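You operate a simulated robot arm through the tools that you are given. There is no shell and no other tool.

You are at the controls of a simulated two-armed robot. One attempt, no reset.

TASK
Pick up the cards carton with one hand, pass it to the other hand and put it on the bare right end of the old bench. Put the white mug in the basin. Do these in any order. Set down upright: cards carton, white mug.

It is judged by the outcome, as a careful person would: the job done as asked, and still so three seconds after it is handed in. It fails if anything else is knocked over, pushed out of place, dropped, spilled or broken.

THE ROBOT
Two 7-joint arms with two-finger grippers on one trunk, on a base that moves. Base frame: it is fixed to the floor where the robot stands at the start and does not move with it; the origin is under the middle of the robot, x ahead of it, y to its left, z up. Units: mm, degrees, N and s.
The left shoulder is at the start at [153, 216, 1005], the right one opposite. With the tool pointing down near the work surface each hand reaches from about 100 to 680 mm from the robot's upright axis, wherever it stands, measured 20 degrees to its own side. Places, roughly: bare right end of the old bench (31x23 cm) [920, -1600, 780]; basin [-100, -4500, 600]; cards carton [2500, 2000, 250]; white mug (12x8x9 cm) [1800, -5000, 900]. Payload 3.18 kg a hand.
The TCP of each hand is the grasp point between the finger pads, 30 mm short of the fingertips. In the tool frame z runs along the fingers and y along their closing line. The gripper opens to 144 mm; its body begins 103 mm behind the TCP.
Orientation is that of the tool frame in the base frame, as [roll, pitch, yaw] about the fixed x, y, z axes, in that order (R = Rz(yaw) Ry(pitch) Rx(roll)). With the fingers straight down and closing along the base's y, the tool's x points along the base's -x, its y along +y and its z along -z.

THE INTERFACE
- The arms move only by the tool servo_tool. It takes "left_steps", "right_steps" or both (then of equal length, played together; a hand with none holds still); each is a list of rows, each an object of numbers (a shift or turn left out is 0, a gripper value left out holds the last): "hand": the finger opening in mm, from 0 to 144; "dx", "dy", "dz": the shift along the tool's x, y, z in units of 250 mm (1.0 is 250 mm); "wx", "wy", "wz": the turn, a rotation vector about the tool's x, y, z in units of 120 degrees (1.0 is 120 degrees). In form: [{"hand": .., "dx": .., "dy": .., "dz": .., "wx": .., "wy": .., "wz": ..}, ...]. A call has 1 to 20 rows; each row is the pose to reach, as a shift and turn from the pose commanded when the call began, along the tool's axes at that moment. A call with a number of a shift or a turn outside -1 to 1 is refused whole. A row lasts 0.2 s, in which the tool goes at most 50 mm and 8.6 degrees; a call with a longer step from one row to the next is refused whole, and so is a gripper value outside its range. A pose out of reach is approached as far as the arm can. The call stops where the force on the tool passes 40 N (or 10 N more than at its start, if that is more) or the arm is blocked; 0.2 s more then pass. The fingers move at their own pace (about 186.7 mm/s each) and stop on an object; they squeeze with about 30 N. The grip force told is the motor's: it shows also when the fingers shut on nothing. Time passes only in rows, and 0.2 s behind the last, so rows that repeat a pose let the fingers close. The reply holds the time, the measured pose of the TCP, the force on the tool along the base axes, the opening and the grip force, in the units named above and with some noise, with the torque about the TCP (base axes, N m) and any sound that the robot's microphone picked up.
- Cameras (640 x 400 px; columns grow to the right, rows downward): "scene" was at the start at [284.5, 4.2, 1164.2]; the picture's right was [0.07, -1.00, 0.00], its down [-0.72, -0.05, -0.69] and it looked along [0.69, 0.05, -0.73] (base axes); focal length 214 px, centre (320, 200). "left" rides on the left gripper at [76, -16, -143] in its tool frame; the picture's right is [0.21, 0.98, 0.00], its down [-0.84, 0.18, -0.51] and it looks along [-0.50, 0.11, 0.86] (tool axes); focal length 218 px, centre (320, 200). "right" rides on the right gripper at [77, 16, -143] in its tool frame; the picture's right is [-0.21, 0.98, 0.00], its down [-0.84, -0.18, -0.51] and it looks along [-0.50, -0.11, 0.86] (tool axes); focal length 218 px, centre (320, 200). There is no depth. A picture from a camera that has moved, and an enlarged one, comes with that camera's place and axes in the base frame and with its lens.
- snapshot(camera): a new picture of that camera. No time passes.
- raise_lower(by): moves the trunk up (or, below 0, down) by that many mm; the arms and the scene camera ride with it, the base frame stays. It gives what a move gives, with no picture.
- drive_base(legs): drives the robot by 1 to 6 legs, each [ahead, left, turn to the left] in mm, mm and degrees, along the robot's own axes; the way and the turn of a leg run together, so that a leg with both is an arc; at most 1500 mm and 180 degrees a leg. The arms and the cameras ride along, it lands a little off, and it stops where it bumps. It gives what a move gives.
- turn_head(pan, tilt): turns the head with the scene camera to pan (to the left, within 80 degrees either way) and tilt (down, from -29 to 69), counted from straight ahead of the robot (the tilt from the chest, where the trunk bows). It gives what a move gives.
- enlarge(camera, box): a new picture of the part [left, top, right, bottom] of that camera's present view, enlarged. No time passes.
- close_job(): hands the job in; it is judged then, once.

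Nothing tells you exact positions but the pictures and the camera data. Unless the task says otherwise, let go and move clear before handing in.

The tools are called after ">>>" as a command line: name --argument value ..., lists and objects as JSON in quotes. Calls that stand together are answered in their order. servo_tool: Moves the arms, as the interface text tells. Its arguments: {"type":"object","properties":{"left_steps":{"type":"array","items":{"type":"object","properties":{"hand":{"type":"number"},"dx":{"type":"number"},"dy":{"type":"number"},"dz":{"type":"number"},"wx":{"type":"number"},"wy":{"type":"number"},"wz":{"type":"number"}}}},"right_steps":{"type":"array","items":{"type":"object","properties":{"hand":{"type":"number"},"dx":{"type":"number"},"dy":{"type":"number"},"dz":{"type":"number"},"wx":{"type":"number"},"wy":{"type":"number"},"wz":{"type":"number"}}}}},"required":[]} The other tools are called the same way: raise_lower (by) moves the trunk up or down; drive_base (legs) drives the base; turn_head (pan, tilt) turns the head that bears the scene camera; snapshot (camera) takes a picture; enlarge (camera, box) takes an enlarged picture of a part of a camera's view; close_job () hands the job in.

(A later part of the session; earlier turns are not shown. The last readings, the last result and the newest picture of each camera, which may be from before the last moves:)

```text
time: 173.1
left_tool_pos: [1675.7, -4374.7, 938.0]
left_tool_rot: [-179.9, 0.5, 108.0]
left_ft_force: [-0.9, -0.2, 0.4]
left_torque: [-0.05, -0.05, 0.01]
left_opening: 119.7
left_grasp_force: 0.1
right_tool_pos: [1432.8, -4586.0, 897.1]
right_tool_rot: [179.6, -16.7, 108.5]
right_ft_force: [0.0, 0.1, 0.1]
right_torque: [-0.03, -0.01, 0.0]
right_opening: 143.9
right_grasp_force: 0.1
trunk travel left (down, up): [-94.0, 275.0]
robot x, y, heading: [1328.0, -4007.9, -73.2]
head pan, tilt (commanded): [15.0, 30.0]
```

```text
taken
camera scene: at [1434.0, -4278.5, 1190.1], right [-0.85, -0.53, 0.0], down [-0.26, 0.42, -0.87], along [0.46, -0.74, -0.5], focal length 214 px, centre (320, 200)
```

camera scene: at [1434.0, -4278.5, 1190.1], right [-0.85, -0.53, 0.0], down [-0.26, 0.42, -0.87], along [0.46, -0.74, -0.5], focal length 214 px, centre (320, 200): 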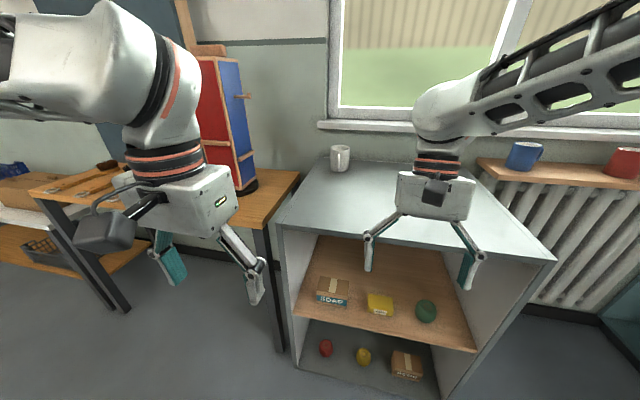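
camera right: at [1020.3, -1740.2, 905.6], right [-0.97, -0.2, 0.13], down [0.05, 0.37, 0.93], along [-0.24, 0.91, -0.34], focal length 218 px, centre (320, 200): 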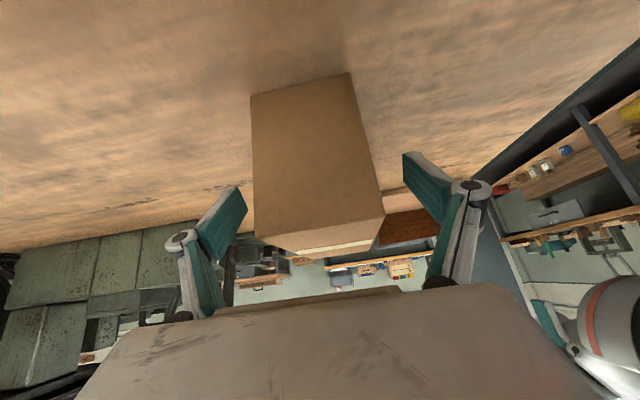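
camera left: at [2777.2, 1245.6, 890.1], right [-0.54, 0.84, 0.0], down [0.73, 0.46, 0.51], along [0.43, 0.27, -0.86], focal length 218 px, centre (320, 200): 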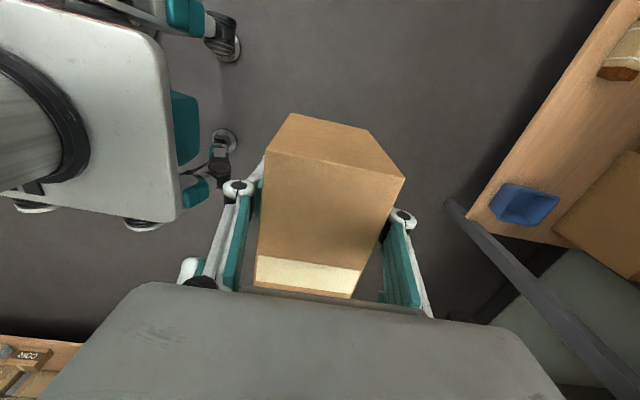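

The right hand shifted again with the trunk move; I level it and move it right and down in the free space before the cabinet.

>>> servo_tool --right_steps '[{"wy": -0.05, "dy": -0.1, "dz": 0.05}, {"wy": -0.1, "dy": -0.2, "dz": 0.1}, {"wy": -0.139, "dy": -0.3, "dz": 0.15}, {"wy": -0.139, "dy": -0.4, "dz": 0.2}, {"wy": -0.139, "dy": -0.5, "dz": 0.25}]'

>>> servo_tool --right_steps '[{"dx": 0.14}, {"dx": 0.28}, {"dx": 0.42}, {"dx": 0.56}]'

>>> snapshot --camera "scene"

```text
time: 174.2
left_tool_pos: [1676.7, -4374.3, 935.7]
left_tool_rot: [-179.8, 0.1, 108.1]
left_ft_force: [0.7, -0.1, 0.2]
left_torque: [0.0, -0.03, 0.03]
left_opening: 120.1
left_grasp_force: 0.0
right_tool_pos: [1475.2, -4659.7, 966.0]
right_tool_rot: [179.2, -5.3, 108.2]
right_ft_force: [-0.3, 0.6, 0.3]
right_torque: [-0.01, -0.02, 0.01]
right_opening: 144.2
right_grasp_force: 0.1
right hand out of reach, approached as far as the arm can: row 1, 2, 3, 4, 5
trunk travel left (down, up): [-94.0, 275.0]
robot x, y, heading: [1327.5, -4007.2, -73.2]
head pan, tilt (commanded): [15.0, 30.0]
```

```text
time: 175.2
left_tool_pos: [1676.8, -4375.9, 935.8]
left_tool_rot: [-179.9, 0.1, 108.0]
left_ft_force: [0.0, 1.4, -0.7]
left_torque: [-0.01, 0.03, 0.0]
left_opening: 119.5
left_grasp_force: 0.0
right_tool_pos: [1484.3, -4651.8, 980.1]
right_tool_rot: [178.9, -5.6, 106.6]
right_ft_force: [-0.4, -0.2, 0.3]
right_torque: [0.0, -0.01, -0.02]
right_opening: 144.2
right_grasp_force: 0.1
right hand out of reach, approached as far as the arm can: row 1, 2, 3, 4
trunk travel left (down, up): [-94.0, 275.0]
robot x, y, heading: [1327.3, -4004.5, -73.1]
head pan, tilt (commanded): [15.0, 30.0]
```

```text
taken
camera scene: at [1434.8, -4280.5, 1189.0], right [-0.85, -0.53, 0.0], down [-0.26, 0.42, -0.87], along [0.46, -0.73, -0.5], focal length 214 px, centre (320, 200)
```

scene: 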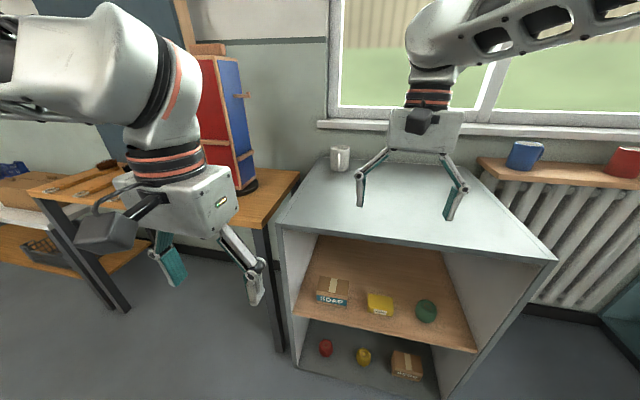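

The right arm is awkwardly wound. I back the base 200 mm for room and try unwinding it by lowering first.

>>> drive_base --legs '[[-200, 0, 0]]'

>>> servo_tool --right_steps '[{"dz": 0.1}, {"dz": 0.2}, {"dz": 0.3}, {"dz": 0.4}, {"dz": 0.5}, {"dz": 0.6}]'

>>> snapshot --camera "scene"

```text
time: 176.8
left_tool_pos: [1615.9, -4187.6, 934.0]
left_tool_rot: [-179.9, 0.2, 107.8]
left_ft_force: [0.4, 0.1, 1.7]
left_torque: [-0.02, 0.02, -0.03]
left_opening: 120.0
left_grasp_force: 0.1
right_tool_pos: [1427.8, -4458.9, 983.8]
right_tool_rot: [178.5, -5.3, 106.8]
right_ft_force: [0.3, -0.3, 0.1]
right_torque: [-0.03, -0.02, 0.0]
right_opening: 143.9
right_grasp_force: 0.0
trunk travel left (down, up): [-94.0, 275.0]
robot x, y, heading: [1269.3, -3819.2, -73.4]
head pan, tilt (commanded): [15.0, 30.0]
```

```text
time: 178.4
left_tool_pos: [1616.5, -4188.9, 935.7]
left_tool_rot: [-179.9, 0.1, 107.8]
left_ft_force: [-0.9, 0.4, 0.2]
left_torque: [0.01, -0.02, -0.01]
left_opening: 120.1
left_grasp_force: 0.0
right_tool_pos: [1442.4, -4468.1, 946.4]
right_tool_rot: [173.6, -4.8, 103.1]
right_ft_force: [-0.5, -0.1, 0.3]
right_torque: [-0.01, -0.02, 0.04]
right_opening: 143.8
right_grasp_force: 0.1
right hand out of reach, approached as far as the arm can: row 2, 3, 4, 5, 6
trunk travel left (down, up): [-94.0, 275.0]
robot x, y, heading: [1267.6, -3815.2, -73.2]
head pan, tilt (commanded): [15.0, 30.0]
stopped in row 6 (right hand): the arm was blocked; the commanded pose is now the measured one
```

```text
taken
camera scene: at [1376.1, -4092.0, 1189.0], right [-0.85, -0.53, 0.0], down [-0.26, 0.43, -0.87], along [0.46, -0.74, -0.5], focal length 214 px, centre (320, 200)
```

scene: 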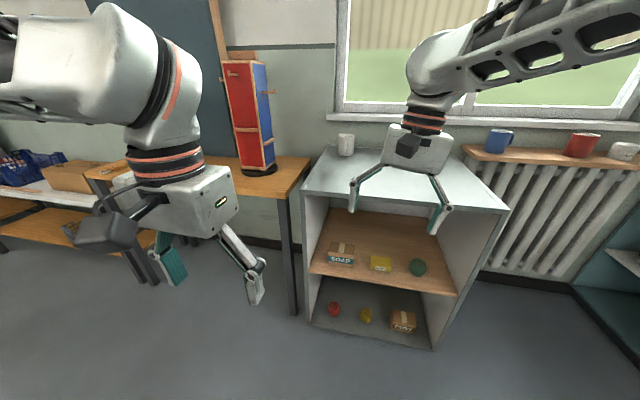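

The arm reports blocked; I look at the right arm itself.

>>> turn_head --pan -45 --tilt 15

>>> snapshot --camera "scene"

>>> turn_head --pan -78 --tilt 20

>>> snapshot --camera "scene"

>>> snapshot --camera "left"

>>> snapshot --camera "right"

```text
time: 179.7
left_tool_pos: [1616.9, -4188.2, 935.5]
left_tool_rot: [-179.9, 0.0, 107.8]
left_ft_force: [-0.8, 1.0, 0.5]
left_torque: [0.0, -0.02, -0.01]
left_opening: 119.8
left_grasp_force: 0.0
right_tool_pos: [1442.9, -4467.9, 946.5]
right_tool_rot: [173.6, -4.7, 103.2]
right_ft_force: [0.2, -0.2, -0.1]
right_torque: [0.01, 0.0, 0.03]
right_opening: 144.1
right_grasp_force: 0.1
trunk travel left (down, up): [-94.0, 275.0]
robot x, y, heading: [1270.1, -3817.8, -73.1]
head pan, tilt (commanded): [-45.0, 15.0]
```

```text
taken
camera scene: at [1284.8, -4097.2, 1213.1], right [-0.88, 0.47, 0.0], down [0.12, 0.23, -0.97], along [-0.46, -0.85, -0.26], focal length 214 px, centre (320, 200)
```

scene: 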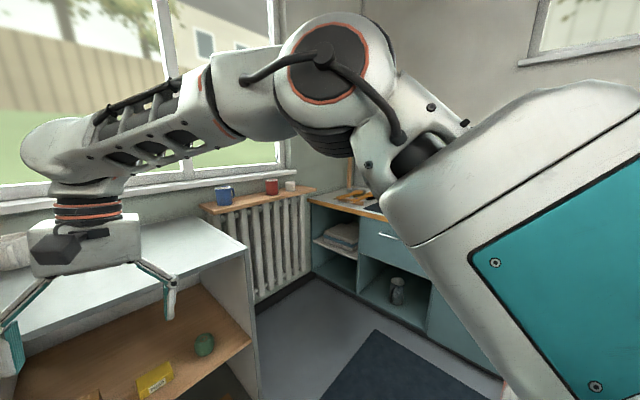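

```text
time: 180.7
left_tool_pos: [1618.5, -4188.4, 936.5]
left_tool_rot: [-179.9, 0.0, 107.9]
left_ft_force: [0.1, 0.0, 0.1]
left_torque: [0.0, 0.03, -0.01]
left_opening: 119.9
left_grasp_force: 0.0
right_tool_pos: [1443.1, -4467.8, 947.1]
right_tool_rot: [173.6, -4.7, 103.2]
right_ft_force: [-0.1, -0.5, 0.9]
right_torque: [0.01, 0.01, -0.03]
right_opening: 143.8
right_grasp_force: 0.1
trunk travel left (down, up): [-94.0, 275.0]
robot x, y, heading: [1268.4, -3820.0, -73.4]
head pan, tilt (commanded): [-78.0, 20.0]
```

```text
taken
camera scene: at [1247.4, -4059.7, 1205.0], right [-0.48, 0.88, 0.0], down [0.3, 0.16, -0.94], along [-0.82, -0.45, -0.34], focal length 214 px, centre (320, 200)
```

scene: 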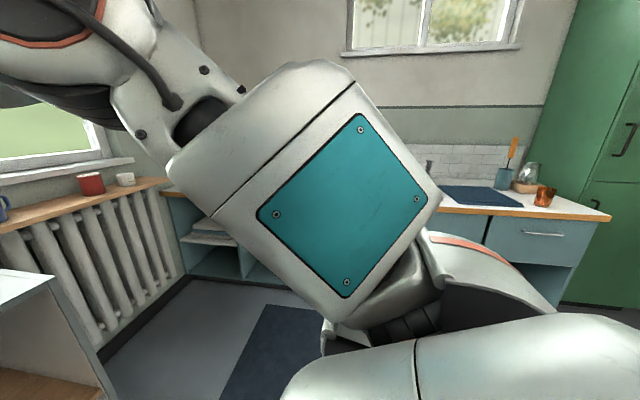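

```text
taken
camera left: at [1578.2, -4120.3, 1078.1], right [0.87, 0.5, 0.0], down [0.43, -0.75, 0.51], along [0.25, -0.44, -0.86], focal length 218 px, centre (320, 200)
```

left: 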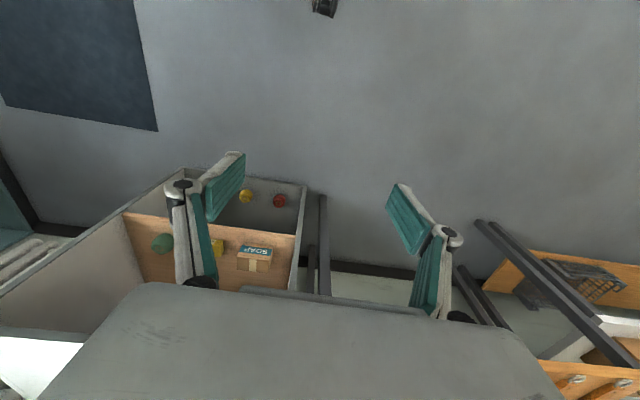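

```text
taken
camera right: at [1430.2, -4405.3, 1096.4], right [1.0, 0.01, 0.09], down [-0.03, -0.91, 0.41], along [0.09, -0.41, -0.91], focal length 218 px, centre (320, 200)
```

right: 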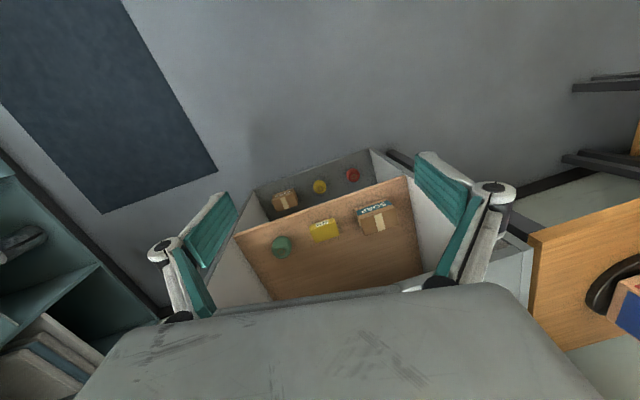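

The right arm's elbow sits high in front, with the wrist in a different branch. I'll try small pure moves to find which directions are free: first up and to the right.

>>> servo_tool --right_steps '[{"dz": -0.1, "dy": -0.1}, {"dz": -0.2, "dy": -0.2}, {"dz": -0.3, "dy": -0.3}]'

>>> servo_tool --right_steps '[{"wz": -0.06}, {"wz": -0.12}, {"wz": -0.18}, {"wz": -0.24}]'

```text
time: 181.5
left_tool_pos: [1617.1, -4188.3, 936.3]
left_tool_rot: [-180.0, 0.1, 107.8]
left_ft_force: [0.7, -0.1, -0.7]
left_torque: [0.03, -0.01, 0.0]
left_opening: 119.8
left_grasp_force: 0.0
right_tool_pos: [1372.8, -4503.4, 1015.5]
right_tool_rot: [173.9, -5.1, 103.7]
right_ft_force: [-0.7, 0.0, -0.1]
right_torque: [-0.03, -0.02, -0.02]
right_opening: 144.1
right_grasp_force: 0.0
right hand out of reach, approached as far as the arm can: row 2, 3
trunk travel left (down, up): [-94.0, 275.0]
robot x, y, heading: [1271.7, -3817.9, -73.0]
head pan, tilt (commanded): [-78.0, 20.0]
```

```text
time: 182.5
left_tool_pos: [1617.7, -4187.6, 936.0]
left_tool_rot: [-179.8, 0.1, 107.8]
left_ft_force: [0.0, -0.9, -0.9]
left_torque: [0.04, 0.04, 0.03]
left_opening: 120.1
left_grasp_force: 0.0
right_tool_pos: [1376.2, -4502.9, 1012.6]
right_tool_rot: [172.3, -1.4, 132.4]
right_ft_force: [-0.7, -0.5, 0.1]
right_torque: [0.0, 0.02, -0.02]
right_opening: 144.3
right_grasp_force: 0.0
trunk travel left (down, up): [-94.0, 275.0]
robot x, y, heading: [1269.5, -3817.9, -73.2]
head pan, tilt (commanded): [-78.0, 20.0]
```

Moving right/up works. I turn the hand back to square and keep going right, then try pulling back.

>>> servo_tool --right_steps '[{"wz": 0.06}, {"wz": 0.12}, {"wz": 0.18}, {"wz": 0.2}]'

>>> servo_tool --right_steps '[{"dy": -0.14}, {"dy": -0.28}, {"dy": -0.42}, {"dy": -0.56}]'

>>> servo_tool --right_steps '[{"dx": 0.14}, {"dx": 0.28}, {"dx": 0.42}]'

```text
time: 183.5
left_tool_pos: [1617.1, -4187.7, 935.3]
left_tool_rot: [-180.0, 0.2, 107.9]
left_ft_force: [-1.2, -0.1, -0.3]
left_torque: [0.02, 0.0, 0.01]
left_opening: 119.9
left_grasp_force: 0.0
right_tool_pos: [1376.4, -4504.3, 1013.6]
right_tool_rot: [173.6, -4.4, 108.4]
right_ft_force: [-1.5, 0.0, -0.6]
right_torque: [-0.04, -0.01, -0.01]
right_opening: 144.0
right_grasp_force: 0.0
trunk travel left (down, up): [-94.0, 275.0]
robot x, y, heading: [1270.7, -3818.7, -73.3]
head pan, tilt (commanded): [-78.0, 20.0]
```

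```text
time: 184.5
left_tool_pos: [1617.0, -4187.2, 934.7]
left_tool_rot: [180.0, 0.1, 107.8]
left_ft_force: [0.4, 0.0, 0.0]
left_torque: [0.02, -0.05, 0.01]
left_opening: 119.7
left_grasp_force: 0.1
right_tool_pos: [1261.4, -4554.9, 1042.6]
right_tool_rot: [173.4, -5.1, 108.3]
right_ft_force: [-0.7, -0.5, -0.7]
right_torque: [0.02, -0.05, 0.0]
right_opening: 144.2
right_grasp_force: 0.1
right hand out of reach, approached as far as the arm can: row 1, 2, 3, 4
trunk travel left (down, up): [-94.0, 275.0]
robot x, y, heading: [1270.9, -3816.6, -73.2]
head pan, tilt (commanded): [-78.0, 20.0]
```

```text
time: 185.3
left_tool_pos: [1617.9, -4188.0, 934.6]
left_tool_rot: [-179.9, 0.1, 107.8]
left_ft_force: [0.3, -0.2, -0.6]
left_torque: [0.02, 0.0, -0.01]
left_opening: 120.0
left_grasp_force: 0.2
right_tool_pos: [1267.4, -4554.1, 1054.3]
right_tool_rot: [173.5, -4.4, 108.3]
right_ft_force: [-0.5, 0.4, 0.8]
right_torque: [0.0, -0.01, 0.03]
right_opening: 144.0
right_grasp_force: 0.0
right hand out of reach, approached as far as the arm can: row 1, 2, 3
trunk travel left (down, up): [-94.0, 275.0]
robot x, y, heading: [1269.7, -3817.1, -73.2]
head pan, tilt (commanded): [-78.0, 20.0]
```

The right arm is stretched with its elbow high. I'll sweep the hand far to the right (free floor there) so the elbow can swing outward, then pull back.

>>> servo_tool --right_steps '[{"dy": -0.15}, {"dy": -0.3}, {"dy": -0.45}, {"dy": -0.6}, {"dy": -0.75}, {"dy": -0.9}, {"dy": -1.0}]'

>>> servo_tool --right_steps '[{"dx": 0.15, "dz": 0.1}, {"dx": 0.3, "dz": 0.2}, {"dx": 0.45, "dz": 0.3}, {"dx": 0.6, "dz": 0.4}]'

>>> turn_head --pan -50 --tilt 20

>>> snapshot --camera "scene"

```text
time: 186.9
left_tool_pos: [1617.5, -4189.0, 934.6]
left_tool_rot: [-179.9, 0.1, 107.8]
left_ft_force: [0.1, 0.0, -0.2]
left_torque: [-0.01, 0.04, 0.02]
left_opening: 119.9
left_grasp_force: 0.0
right_tool_pos: [1106.7, -4617.1, 1066.0]
right_tool_rot: [173.6, -4.1, 108.3]
right_ft_force: [0.2, 0.3, 0.8]
right_torque: [-0.02, 0.02, -0.01]
right_opening: 144.0
right_grasp_force: 0.1
right hand out of reach, approached as far as the arm can: row 1, 2, 3, 4, 5, 6, 7
trunk travel left (down, up): [-94.0, 275.0]
robot x, y, heading: [1269.6, -3816.5, -73.3]
head pan, tilt (commanded): [-78.0, 20.0]
```

```text
time: 187.9
left_tool_pos: [1616.2, -4188.4, 935.2]
left_tool_rot: [-180.0, 0.0, 107.8]
left_ft_force: [0.1, 0.2, 0.2]
left_torque: [0.01, -0.02, -0.05]
left_opening: 120.2
left_grasp_force: 0.1
right_tool_pos: [1122.0, -4594.3, 1077.8]
right_tool_rot: [173.4, -4.6, 108.3]
right_ft_force: [0.3, -0.1, -0.1]
right_torque: [0.04, -0.05, 0.0]
right_opening: 143.9
right_grasp_force: 0.0
right hand out of reach, approached as far as the arm can: row 1, 2, 3, 4
trunk travel left (down, up): [-94.0, 275.0]
robot x, y, heading: [1268.4, -3816.8, -73.4]
head pan, tilt (commanded): [-78.0, 20.0]
```

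```text
time: 188.8
left_tool_pos: [1617.7, -4188.1, 935.3]
left_tool_rot: [-179.9, 0.0, 107.8]
left_ft_force: [-0.3, 0.0, -0.3]
left_torque: [0.0, -0.02, -0.03]
left_opening: 119.7
left_grasp_force: 0.1
right_tool_pos: [1122.2, -4593.5, 1078.9]
right_tool_rot: [173.5, -4.7, 108.3]
right_ft_force: [0.3, 0.7, 0.1]
right_torque: [0.01, -0.02, -0.03]
right_opening: 144.0
right_grasp_force: 0.1
trunk travel left (down, up): [-94.0, 275.0]
robot x, y, heading: [1268.9, -3818.3, -73.1]
head pan, tilt (commanded): [-50.0, 20.0]
```

```text
taken
camera scene: at [1277.8, -4092.7, 1205.0], right [-0.84, 0.55, 0.0], down [0.19, 0.29, -0.94], along [-0.52, -0.79, -0.34], focal length 214 px, centre (320, 200)
```

scene: 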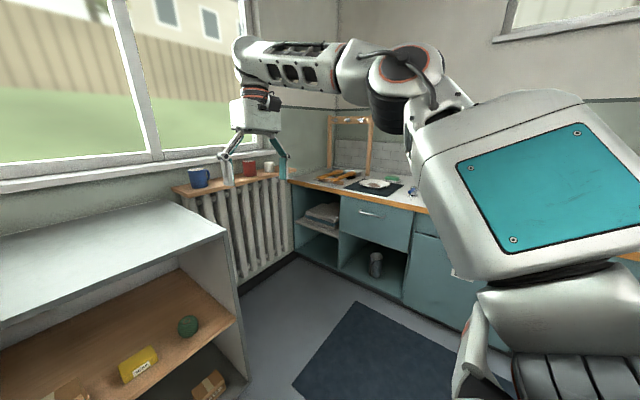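

I test a slow, small pull-back (5 mm per row) in case the arm was only speed-limited.

>>> servo_tool --right_steps '[{"dx": 0.02}, {"dx": 0.04}, {"dx": 0.06}, {"dx": 0.08}, {"dx": 0.1}, {"dx": 0.12}, {"dx": 0.14}, {"dx": 0.16}]'

>>> servo_tool --right_steps '[{"wx": 0.02, "wy": -0.02}, {"wx": 0.04, "wy": -0.035}, {"wx": 0.053, "wy": -0.038}]'

```text
time: 190.7
left_tool_pos: [1617.4, -4188.3, 935.0]
left_tool_rot: [-179.8, 0.2, 107.8]
left_ft_force: [0.2, -0.1, -0.8]
left_torque: [0.02, 0.03, 0.03]
left_opening: 120.0
left_grasp_force: 0.1
right_tool_pos: [1118.6, -4586.9, 1096.0]
right_tool_rot: [173.5, -4.5, 108.4]
right_ft_force: [0.4, -0.1, -0.3]
right_torque: [0.02, -0.02, -0.01]
right_opening: 144.2
right_grasp_force: 0.1
right hand out of reach, approached as far as the arm can: row 1, 2, 3, 4, 5, 6, 7, 8
trunk travel left (down, up): [-94.0, 275.0]
robot x, y, heading: [1266.1, -3817.1, -73.5]
head pan, tilt (commanded): [-50.0, 20.0]
```

```text
time: 191.4
left_tool_pos: [1618.2, -4188.7, 934.8]
left_tool_rot: [-179.9, 0.1, 107.9]
left_ft_force: [-0.5, -0.2, 0.6]
left_torque: [-0.01, -0.01, 0.03]
left_opening: 120.0
left_grasp_force: 0.1
right_tool_pos: [1149.2, -4604.8, 1122.3]
right_tool_rot: [179.9, 0.1, 108.1]
right_ft_force: [0.7, 0.5, 1.0]
right_torque: [0.0, -0.01, 0.0]
right_opening: 143.9
right_grasp_force: 0.1
right hand out of reach, approached as far as the arm can: row 1, 2, 3
trunk travel left (down, up): [-94.0, 275.0]
robot x, y, heading: [1268.9, -3819.5, -73.3]
head pan, tilt (commanded): [-50.0, 20.0]
```

Pulling back makes it drift upward, so I follow that direction: up and back together.

>>> servo_tool --right_steps '[{"dx": 0.05, "dz": -0.12}, {"dx": 0.1, "dz": -0.24}, {"dx": 0.15, "dz": -0.36}, {"dx": 0.2, "dz": -0.48}, {"dx": 0.25, "dz": -0.6}, {"dx": 0.3, "dz": -0.72}]'

>>> snapshot --camera "scene"

```text
time: 192.8
left_tool_pos: [1617.2, -4189.1, 936.0]
left_tool_rot: [-179.8, 0.1, 107.8]
left_ft_force: [0.1, -0.4, 0.3]
left_torque: [-0.04, 0.01, 0.0]
left_opening: 120.0
left_grasp_force: 0.0
right_tool_pos: [1139.1, -4580.3, 1192.2]
right_tool_rot: [179.9, 0.4, 108.0]
right_ft_force: [-0.5, 0.3, -0.6]
right_torque: [0.03, 0.0, 0.03]
right_opening: 144.1
right_grasp_force: 0.1
right hand out of reach, approached as far as the arm can: row 3, 4, 5, 6
trunk travel left (down, up): [-94.0, 275.0]
robot x, y, heading: [1272.2, -3817.5, -73.6]
head pan, tilt (commanded): [-50.0, 20.0]
```

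```text
taken
camera scene: at [1277.9, -4092.8, 1205.0], right [-0.84, 0.55, 0.0], down [0.19, 0.29, -0.94], along [-0.52, -0.79, -0.34], focal length 214 px, centre (320, 200)
```

scene: 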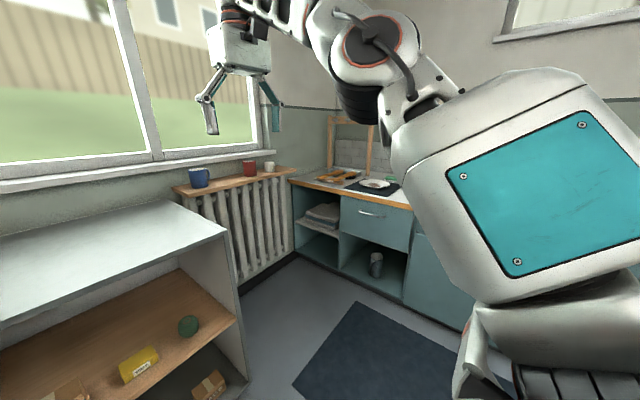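

With the right hand parked high (z ≈ 1190) it is above everything by the window, so I'll use the left hand for the mug, with the robot standing further right so the left elbow clears the red-blue tower. I tilt the left hand 15° forward and drive in.

>>> servo_tool --left_steps '[{"wy": -0.063, "hand": 144}, {"wy": -0.125}, {"wy": -0.125}]'

>>> turn_head --pan 20 --tilt 35

>>> drive_base --legs '[[0, -204, 0], [400, 0, 0]]'

>>> snapshot --camera "scene"

>>> snapshot --camera "right"

```text
time: 193.7
left_tool_pos: [1617.1, -4188.1, 934.3]
left_tool_rot: [-179.9, 15.1, 107.9]
left_ft_force: [-0.6, 0.0, 0.4]
left_torque: [0.01, 0.0, 0.02]
left_opening: 144.4
left_grasp_force: 0.0
right_tool_pos: [1139.8, -4579.8, 1192.4]
right_tool_rot: [179.9, 0.5, 108.0]
right_ft_force: [-0.1, 0.5, 0.6]
right_torque: [0.01, -0.04, 0.01]
right_opening: 144.1
right_grasp_force: 0.0
trunk travel left (down, up): [-94.0, 275.0]
robot x, y, heading: [1272.8, -3814.9, -73.0]
head pan, tilt (commanded): [-50.0, 20.0]
```

```text
time: 195.1
left_tool_pos: [1616.4, -4188.6, 934.7]
left_tool_rot: [-179.8, 15.0, 108.0]
left_ft_force: [0.2, 0.4, 1.3]
left_torque: [0.01, 0.02, 0.0]
left_opening: 144.1
left_grasp_force: 0.0
right_tool_pos: [1140.1, -4580.2, 1193.4]
right_tool_rot: [179.9, 0.4, 108.0]
right_ft_force: [0.3, 0.2, 0.6]
right_torque: [-0.01, 0.0, -0.01]
right_opening: 144.2
right_grasp_force: 0.1
trunk travel left (down, up): [-94.0, 275.0]
robot x, y, heading: [1271.3, -3816.7, -73.2]
head pan, tilt (commanded): [20.0, 35.0]
```

```text
time: 199.6
left_tool_pos: [1539.7, -4623.8, 935.2]
left_tool_rot: [-179.9, 15.2, 108.3]
left_ft_force: [-0.2, 0.4, 1.1]
left_torque: [-0.01, -0.02, -0.03]
left_opening: 143.9
left_grasp_force: 0.0
right_tool_pos: [1065.6, -5020.5, 1194.1]
right_tool_rot: [179.9, 0.4, 108.5]
right_ft_force: [-0.4, -0.2, -0.5]
right_torque: [0.03, 0.04, -0.03]
right_opening: 143.7
right_grasp_force: 0.0
trunk travel left (down, up): [-94.0, 275.0]
robot x, y, heading: [1190.7, -4255.0, -72.7]
head pan, tilt (commanded): [20.0, 35.0]
```

```text
taken
camera scene: at [1303.5, -4523.7, 1181.3], right [-0.8, -0.6, 0.0], down [-0.35, 0.46, -0.82], along [0.5, -0.65, -0.57], focal length 214 px, centre (320, 200)
```

scene: 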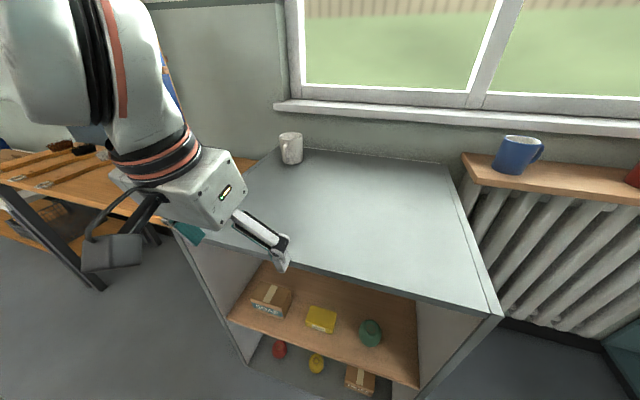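

```text
taken
camera right: at [1056.9, -4941.8, 1335.9], right [0.99, 0.11, 0.0], down [0.1, -0.85, 0.51], along [0.06, -0.51, -0.86], focal length 218 px, centre (320, 200)
```

right: 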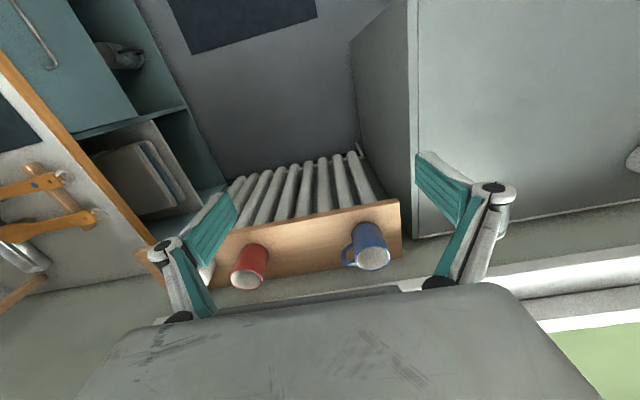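

Right hand is clear of the wall. I measure the mug again from here.

>>> enlarge --camera "scene" --box '[230, 100, 390, 200]'

>>> snapshot --camera "left"

```text
4.00 times, centred on (310, 150) of scene
camera zoom: at [1303.5, -4523.7, 1181.3], right [-0.8, -0.6, 0.0], down [-0.35, 0.46, -0.82], along [0.5, -0.65, -0.57], focal length 858 px, centre (360, 400)
```

zoom: 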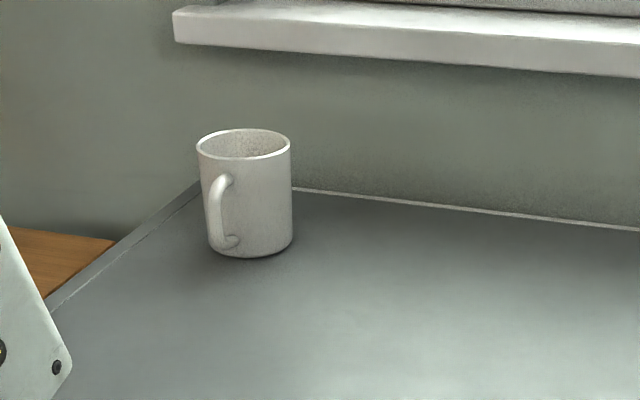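

```text
taken
camera left: at [1489.5, -4524.2, 1053.5], right [0.87, 0.5, -0.06], down [0.39, -0.59, 0.71], along [0.32, -0.64, -0.7], focal length 218 px, centre (320, 200)
```

left: 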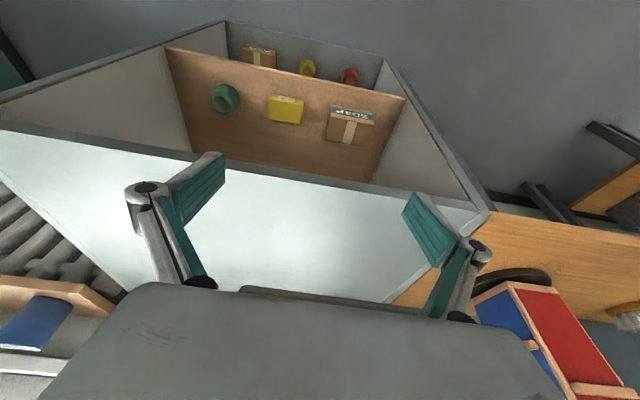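

Mug ≈ (1808, −5022), base at z ≈ 858, handle pointing straight out toward the room. I advance 210 mm.

>>> drive_base --legs '[[210, 0, 0]]'

>>> snapshot --camera "scene"

>>> snapshot --camera "left"

>>> snapshot --camera "right"

```text
time: 201.2
left_tool_pos: [1603.5, -4819.0, 935.7]
left_tool_rot: [-179.9, 15.1, 108.5]
left_ft_force: [-0.7, 0.4, -0.1]
left_torque: [0.01, 0.03, 0.0]
left_opening: 143.9
left_grasp_force: 0.0
right_tool_pos: [1128.4, -5216.6, 1193.3]
right_tool_rot: [179.9, 0.5, 108.8]
right_ft_force: [0.7, 0.6, 0.1]
right_torque: [0.01, 0.02, -0.01]
right_opening: 144.0
right_grasp_force: 0.1
trunk travel left (down, up): [-94.0, 275.0]
robot x, y, heading: [1250.1, -4453.6, -72.6]
head pan, tilt (commanded): [20.0, 35.0]
```

```text
taken
camera scene: at [1365.4, -4719.1, 1181.3], right [-0.79, -0.61, 0.0], down [-0.35, 0.46, -0.82], along [0.5, -0.65, -0.57], focal length 214 px, centre (320, 200)
```

scene: 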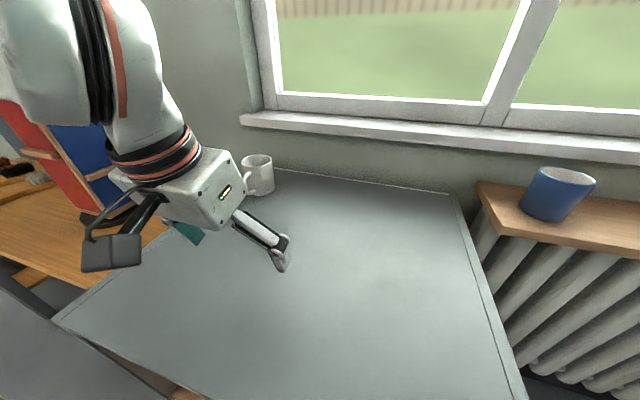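

```text
taken
camera left: at [1551.5, -4718.9, 1053.6], right [0.86, 0.5, -0.06], down [0.39, -0.59, 0.71], along [0.32, -0.63, -0.7], focal length 218 px, centre (320, 200)
```

left: 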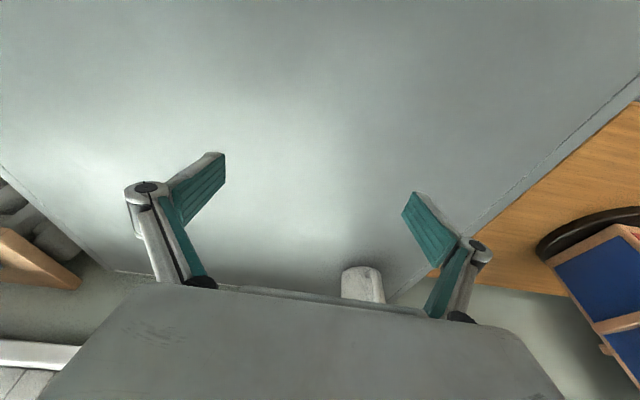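

```text
taken
camera right: at [1120.3, -5138.1, 1336.1], right [0.99, 0.12, 0.0], down [0.1, -0.85, 0.51], along [0.06, -0.51, -0.86], focal length 218 px, centre (320, 200)
```

right: 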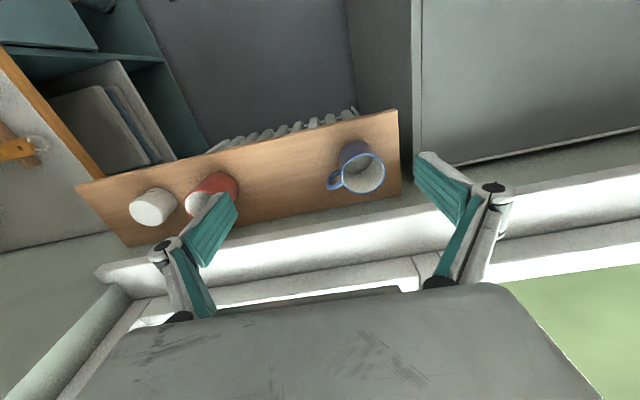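

Left camera confirms the mug at about (1810, −5024). I bring the left hand to a pre-grasp point 160 mm in front of it at z ≈ 908.

>>> servo_tool --left_steps '[{"dx": -0.09, "dy": 0.13, "dz": 0.05}, {"dx": -0.18, "dy": 0.26, "dz": 0.105}, {"dx": -0.27, "dy": 0.39, "dz": 0.158}, {"dx": -0.356, "dy": 0.523, "dz": 0.211}, {"dx": -0.356, "dy": 0.523, "dz": 0.211}]'

>>> snapshot --camera "left"

>>> snapshot --camera "scene"

```text
time: 202.4
left_tool_pos: [1757.2, -4870.0, 907.1]
left_tool_rot: [180.0, 15.2, 108.6]
left_ft_force: [0.4, -0.1, 0.3]
left_torque: [-0.04, 0.02, 0.02]
left_opening: 144.1
left_grasp_force: 0.0
right_tool_pos: [1129.4, -5215.3, 1193.8]
right_tool_rot: [179.9, 0.4, 108.8]
right_ft_force: [-0.3, 0.0, 0.8]
right_torque: [-0.01, -0.01, 0.01]
right_opening: 144.0
right_grasp_force: 0.1
trunk travel left (down, up): [-94.0, 275.0]
robot x, y, heading: [1249.7, -4446.6, -72.5]
head pan, tilt (commanded): [20.0, 35.0]
```

```text
taken
camera left: at [1707.1, -4770.1, 1025.8], right [0.86, 0.5, -0.06], down [0.39, -0.59, 0.71], along [0.32, -0.63, -0.7], focal length 218 px, centre (320, 200)
```

left: 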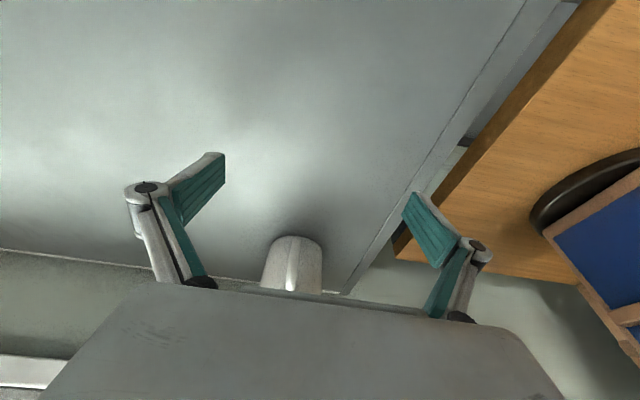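

```text
taken
camera scene: at [1365.1, -4718.8, 1181.4], right [-0.79, -0.61, 0.0], down [-0.35, 0.46, -0.82], along [0.5, -0.65, -0.57], focal length 214 px, centre (320, 200)
```

scene: 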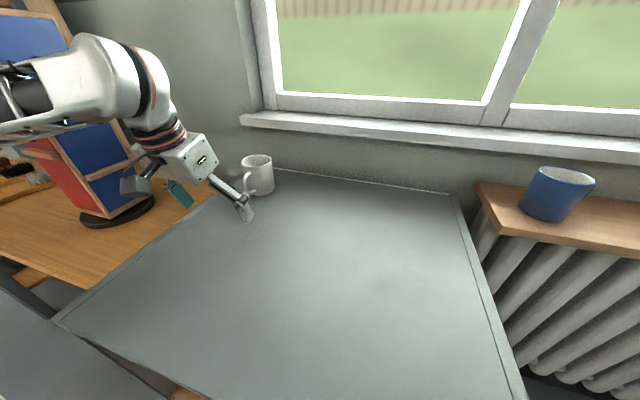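

The forearm is near the red-blue tower in this view; I check the clearance from another head angle.

>>> turn_head --pan 50 --tilt 25

>>> snapshot --camera "scene"

```text
time: 203.3
left_tool_pos: [1757.0, -4870.8, 906.8]
left_tool_rot: [-179.9, 15.1, 108.6]
left_ft_force: [-0.1, -0.8, -0.4]
left_torque: [-0.03, 0.03, -0.03]
left_opening: 144.3
left_grasp_force: 0.1
right_tool_pos: [1129.6, -5216.0, 1194.7]
right_tool_rot: [179.9, 0.4, 108.7]
right_ft_force: [-0.3, 0.0, 0.0]
right_torque: [-0.04, 0.01, 0.02]
right_opening: 143.6
right_grasp_force: 0.0
trunk travel left (down, up): [-94.0, 275.0]
robot x, y, heading: [1251.7, -4452.2, -72.6]
head pan, tilt (commanded): [50.0, 25.0]
```

```text
taken
camera scene: at [1397.0, -4684.6, 1196.9], right [-0.39, -0.92, 0.0], down [-0.39, 0.16, -0.91], along [0.84, -0.35, -0.42], focal length 214 px, centre (320, 200)
```

scene: 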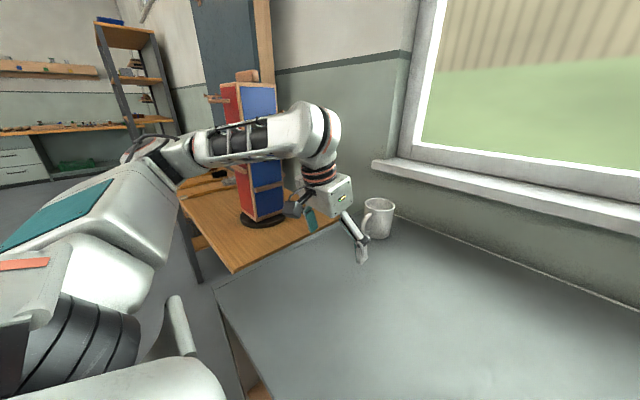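

The forearm clears the tower but the elbow margin would be only ~40 mm at full reach. I strafe the base 110 mm right first to gain margin.

>>> drive_base --legs '[[0, -110, 0]]'

>>> snapshot --camera "left"

>>> snapshot --camera "right"

```text
time: 205.0
left_tool_pos: [1650.7, -4904.0, 907.2]
left_tool_rot: [-180.0, 15.1, 108.5]
left_ft_force: [0.0, 0.4, 0.1]
left_torque: [0.0, 0.0, 0.02]
left_opening: 144.0
left_grasp_force: 0.0
right_tool_pos: [1023.1, -5248.6, 1193.5]
right_tool_rot: [179.9, 0.4, 108.7]
right_ft_force: [-0.6, -0.7, -0.3]
right_torque: [-0.03, -0.04, 0.0]
right_opening: 144.0
right_grasp_force: 0.1
trunk travel left (down, up): [-94.0, 275.0]
robot x, y, heading: [1145.3, -4488.7, -72.5]
head pan, tilt (commanded): [50.0, 25.0]
```

```text
taken
camera left: at [1600.2, -4803.5, 1025.6], right [0.86, 0.5, -0.06], down [0.39, -0.59, 0.71], along [0.32, -0.63, -0.7], focal length 218 px, centre (320, 200)
```

left: 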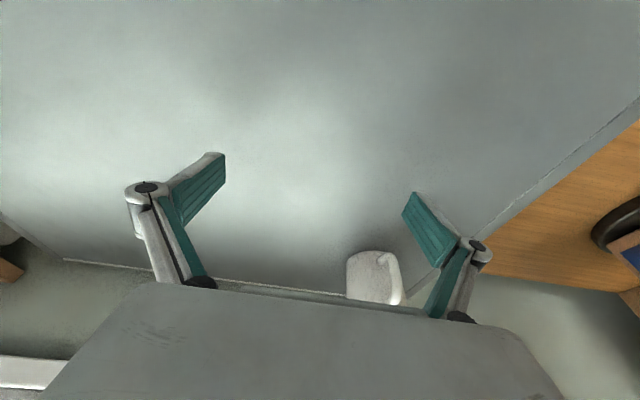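

```text
taken
camera right: at [1013.6, -5171.8, 1335.7], right [0.99, 0.12, 0.0], down [0.1, -0.85, 0.51], along [0.06, -0.51, -0.86], focal length 218 px, centre (320, 200)
```

right: 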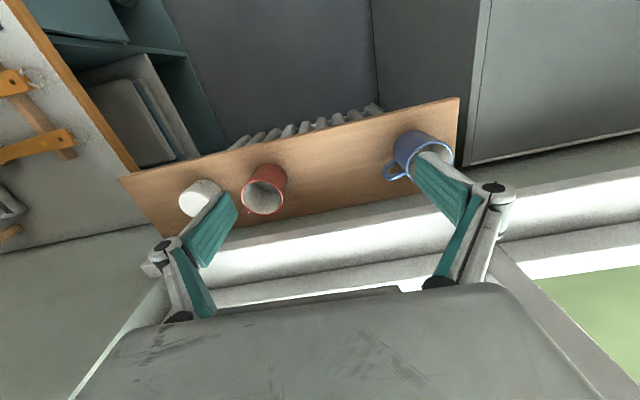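

I slide the left hand back in line with the mug.

>>> servo_tool --left_steps '[{"dy": 0.15, "dx": -0.01}, {"dy": 0.3, "dx": -0.02}, {"dy": 0.448, "dx": -0.031, "dz": 0.008}, {"dy": 0.448, "dx": -0.031, "dz": 0.008}]'

>>> snapshot --camera "left"

>>> snapshot --camera "scene"

```text
time: 206.0
left_tool_pos: [1759.2, -4874.0, 907.2]
left_tool_rot: [180.0, 15.1, 108.5]
left_ft_force: [-0.4, 0.4, 0.8]
left_torque: [-0.01, 0.01, 0.02]
left_opening: 144.1
left_grasp_force: 0.0
right_tool_pos: [1022.0, -5250.2, 1193.2]
right_tool_rot: [180.0, 0.4, 108.7]
right_ft_force: [-0.6, 0.1, -1.2]
right_torque: [-0.06, 0.01, -0.01]
right_opening: 144.2
right_grasp_force: 0.0
trunk travel left (down, up): [-94.0, 275.0]
robot x, y, heading: [1148.2, -4483.4, -72.6]
head pan, tilt (commanded): [50.0, 25.0]
```

```text
taken
camera left: at [1708.9, -4774.8, 1025.4], right [0.86, 0.5, -0.05], down [0.39, -0.59, 0.71], along [0.32, -0.63, -0.7], focal length 218 px, centre (320, 200)
```

left: 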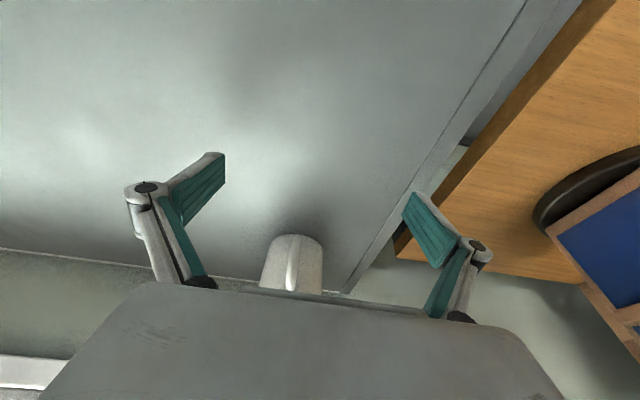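

```text
taken
camera scene: at [1290.1, -4718.0, 1197.0], right [-0.38, -0.92, 0.0], down [-0.39, 0.16, -0.91], along [0.84, -0.35, -0.42], focal length 214 px, centre (320, 200)
```

scene: 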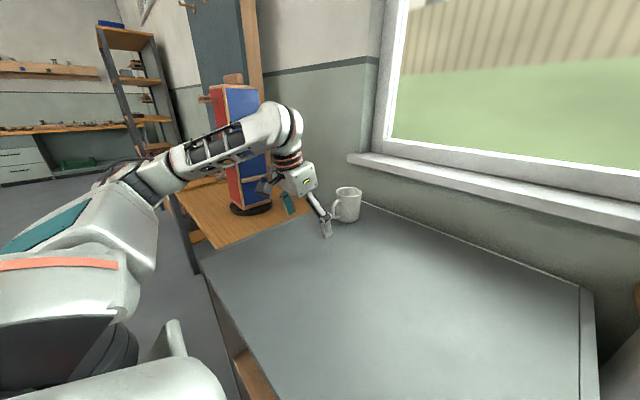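

Nearly centred (mug ~8–10 mm to the right). I correct that and move 110 mm forward.

>>> servo_tool --left_steps '[{"dy": -0.02, "dx": -0.106, "dz": 0.029}, {"dy": -0.034, "dx": -0.212, "dz": 0.057}, {"dy": -0.034, "dx": -0.319, "dz": 0.086}, {"dy": -0.034, "dx": -0.425, "dz": 0.1146}, {"dy": -0.034, "dx": -0.425, "dz": 0.1146}]'

>>> snapshot --camera "left"

>>> enlarge --camera "scene" --box '[230, 60, 430, 260]'

```text
time: 207.2
left_tool_pos: [1788.7, -4982.6, 909.7]
left_tool_rot: [-179.9, 15.3, 108.7]
left_ft_force: [-0.4, -0.1, 0.0]
left_torque: [0.0, -0.01, -0.01]
left_opening: 144.2
left_grasp_force: 0.0
right_tool_pos: [1023.3, -5249.5, 1195.5]
right_tool_rot: [179.9, 0.4, 108.6]
right_ft_force: [-0.7, -0.2, 0.5]
right_torque: [0.0, -0.02, -0.03]
right_opening: 144.0
right_grasp_force: 0.1
trunk travel left (down, up): [-94.0, 275.0]
robot x, y, heading: [1141.2, -4483.9, -72.9]
head pan, tilt (commanded): [50.0, 25.0]
```

```text
taken
camera left: at [1736.9, -4883.2, 1026.7], right [0.86, 0.5, -0.06], down [0.39, -0.59, 0.71], along [0.32, -0.63, -0.7], focal length 218 px, centre (320, 200)
```

left: 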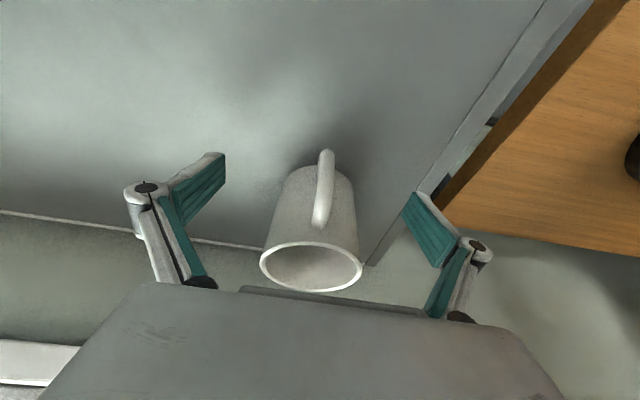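

```text
2.00 times, centred on (330, 160) of scene
camera zoom: at [1290.4, -4717.4, 1197.2], right [-0.38, -0.92, 0.0], down [-0.39, 0.16, -0.91], along [0.84, -0.35, -0.42], focal length 429 px, centre (300, 280)
```

zoom: 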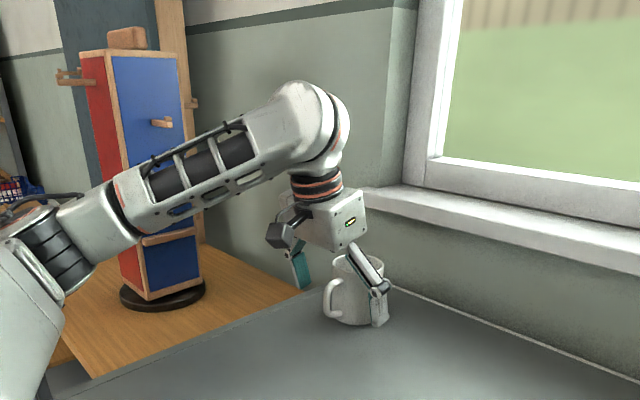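

The mug is almost centred between the fingers. I advance the last ~48 mm so the finger pads straddle it, then close.

>>> servo_tool --left_steps '[{"dy": 0.01, "dx": -0.062, "dz": 0.017}, {"dy": 0.02, "dx": -0.124, "dz": 0.034}, {"dy": 0.02, "dx": -0.185, "dz": 0.0507}, {"dy": 0.02, "dx": -0.185, "dz": 0.0507}]'

>>> snapshot --camera "left"

>>> enlarge --camera "scene" --box '[230, 60, 430, 260]'

```text
time: 208.2
left_tool_pos: [1807.0, -5024.8, 907.0]
left_tool_rot: [-179.9, 15.2, 108.7]
left_ft_force: [0.0, 0.1, -0.7]
left_torque: [-0.03, -0.02, -0.02]
left_opening: 143.7
left_grasp_force: 0.0
right_tool_pos: [1022.1, -5249.7, 1194.6]
right_tool_rot: [-180.0, 0.4, 108.7]
right_ft_force: [-0.4, 0.2, -0.2]
right_torque: [-0.02, -0.01, 0.0]
right_opening: 144.1
right_grasp_force: 0.0
trunk travel left (down, up): [-94.0, 275.0]
robot x, y, heading: [1145.9, -4484.4, -72.5]
head pan, tilt (commanded): [50.0, 25.0]
```

```text
taken
camera left: at [1756.6, -4926.1, 1024.9], right [0.86, 0.5, -0.06], down [0.39, -0.59, 0.71], along [0.32, -0.63, -0.7], focal length 218 px, centre (320, 200)
```

left: 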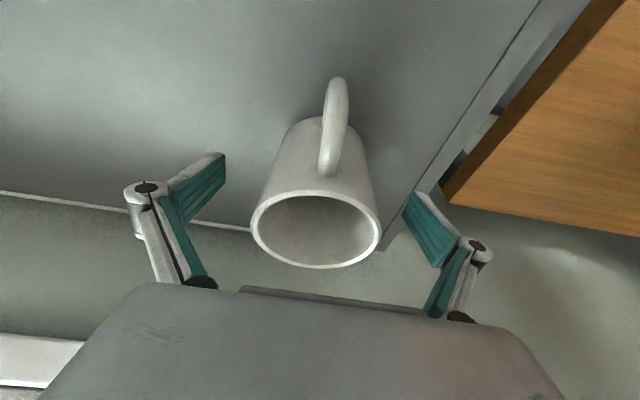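

```text
2.00 times, centred on (330, 160) of scene
camera zoom: at [1290.4, -4717.6, 1197.1], right [-0.38, -0.92, 0.0], down [-0.39, 0.16, -0.91], along [0.84, -0.35, -0.42], focal length 429 px, centre (300, 280)
```

zoom: 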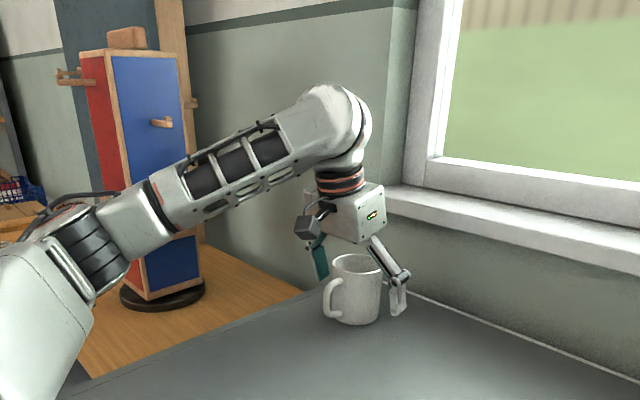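

Well centred. Closing the left hand on the mug.

>>> servo_tool --left_steps '[{"hand": 110}, {"hand": 90}, {"hand": 50}, {"hand": 50}, {"hand": 50}]'

>>> snapshot --camera "left"

>>> enlarge --camera "scene" --box '[230, 60, 430, 260]'

```text
time: 209.4
left_tool_pos: [1806.6, -5026.1, 906.2]
left_tool_rot: [-179.9, 15.1, 108.5]
left_ft_force: [0.1, 0.2, -0.2]
left_torque: [0.01, -0.09, 0.05]
left_opening: 72.9
left_grasp_force: 29.7
right_tool_pos: [1022.1, -5249.6, 1193.5]
right_tool_rot: [179.9, 0.4, 108.6]
right_ft_force: [0.5, 0.1, 1.0]
right_torque: [0.04, 0.01, -0.02]
right_opening: 144.2
right_grasp_force: 0.0
trunk travel left (down, up): [-94.0, 275.0]
robot x, y, heading: [1143.8, -4485.6, -72.5]
head pan, tilt (commanded): [50.0, 25.0]
```

```text
taken
camera left: at [1756.3, -4926.3, 1024.7], right [0.86, 0.5, -0.06], down [0.39, -0.59, 0.71], along [0.32, -0.63, -0.7], focal length 218 px, centre (320, 200)
```

left: 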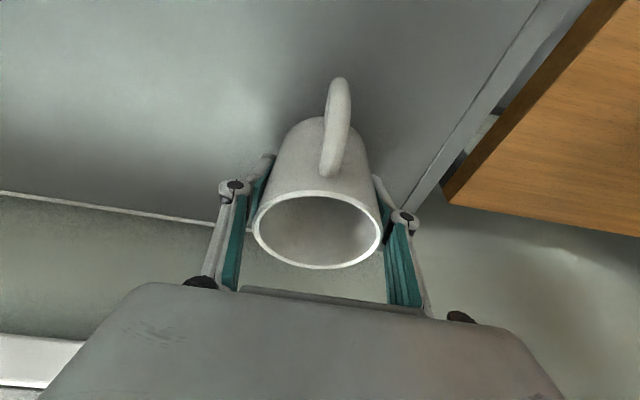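

```text
2.00 times, centred on (330, 160) of scene
camera zoom: at [1290.3, -4717.9, 1197.0], right [-0.38, -0.92, 0.0], down [-0.39, 0.16, -0.91], along [0.84, -0.35, -0.42], focal length 429 px, centre (300, 280)
```

zoom: 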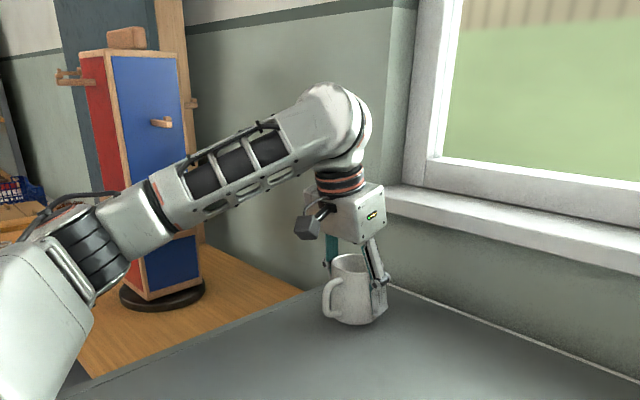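

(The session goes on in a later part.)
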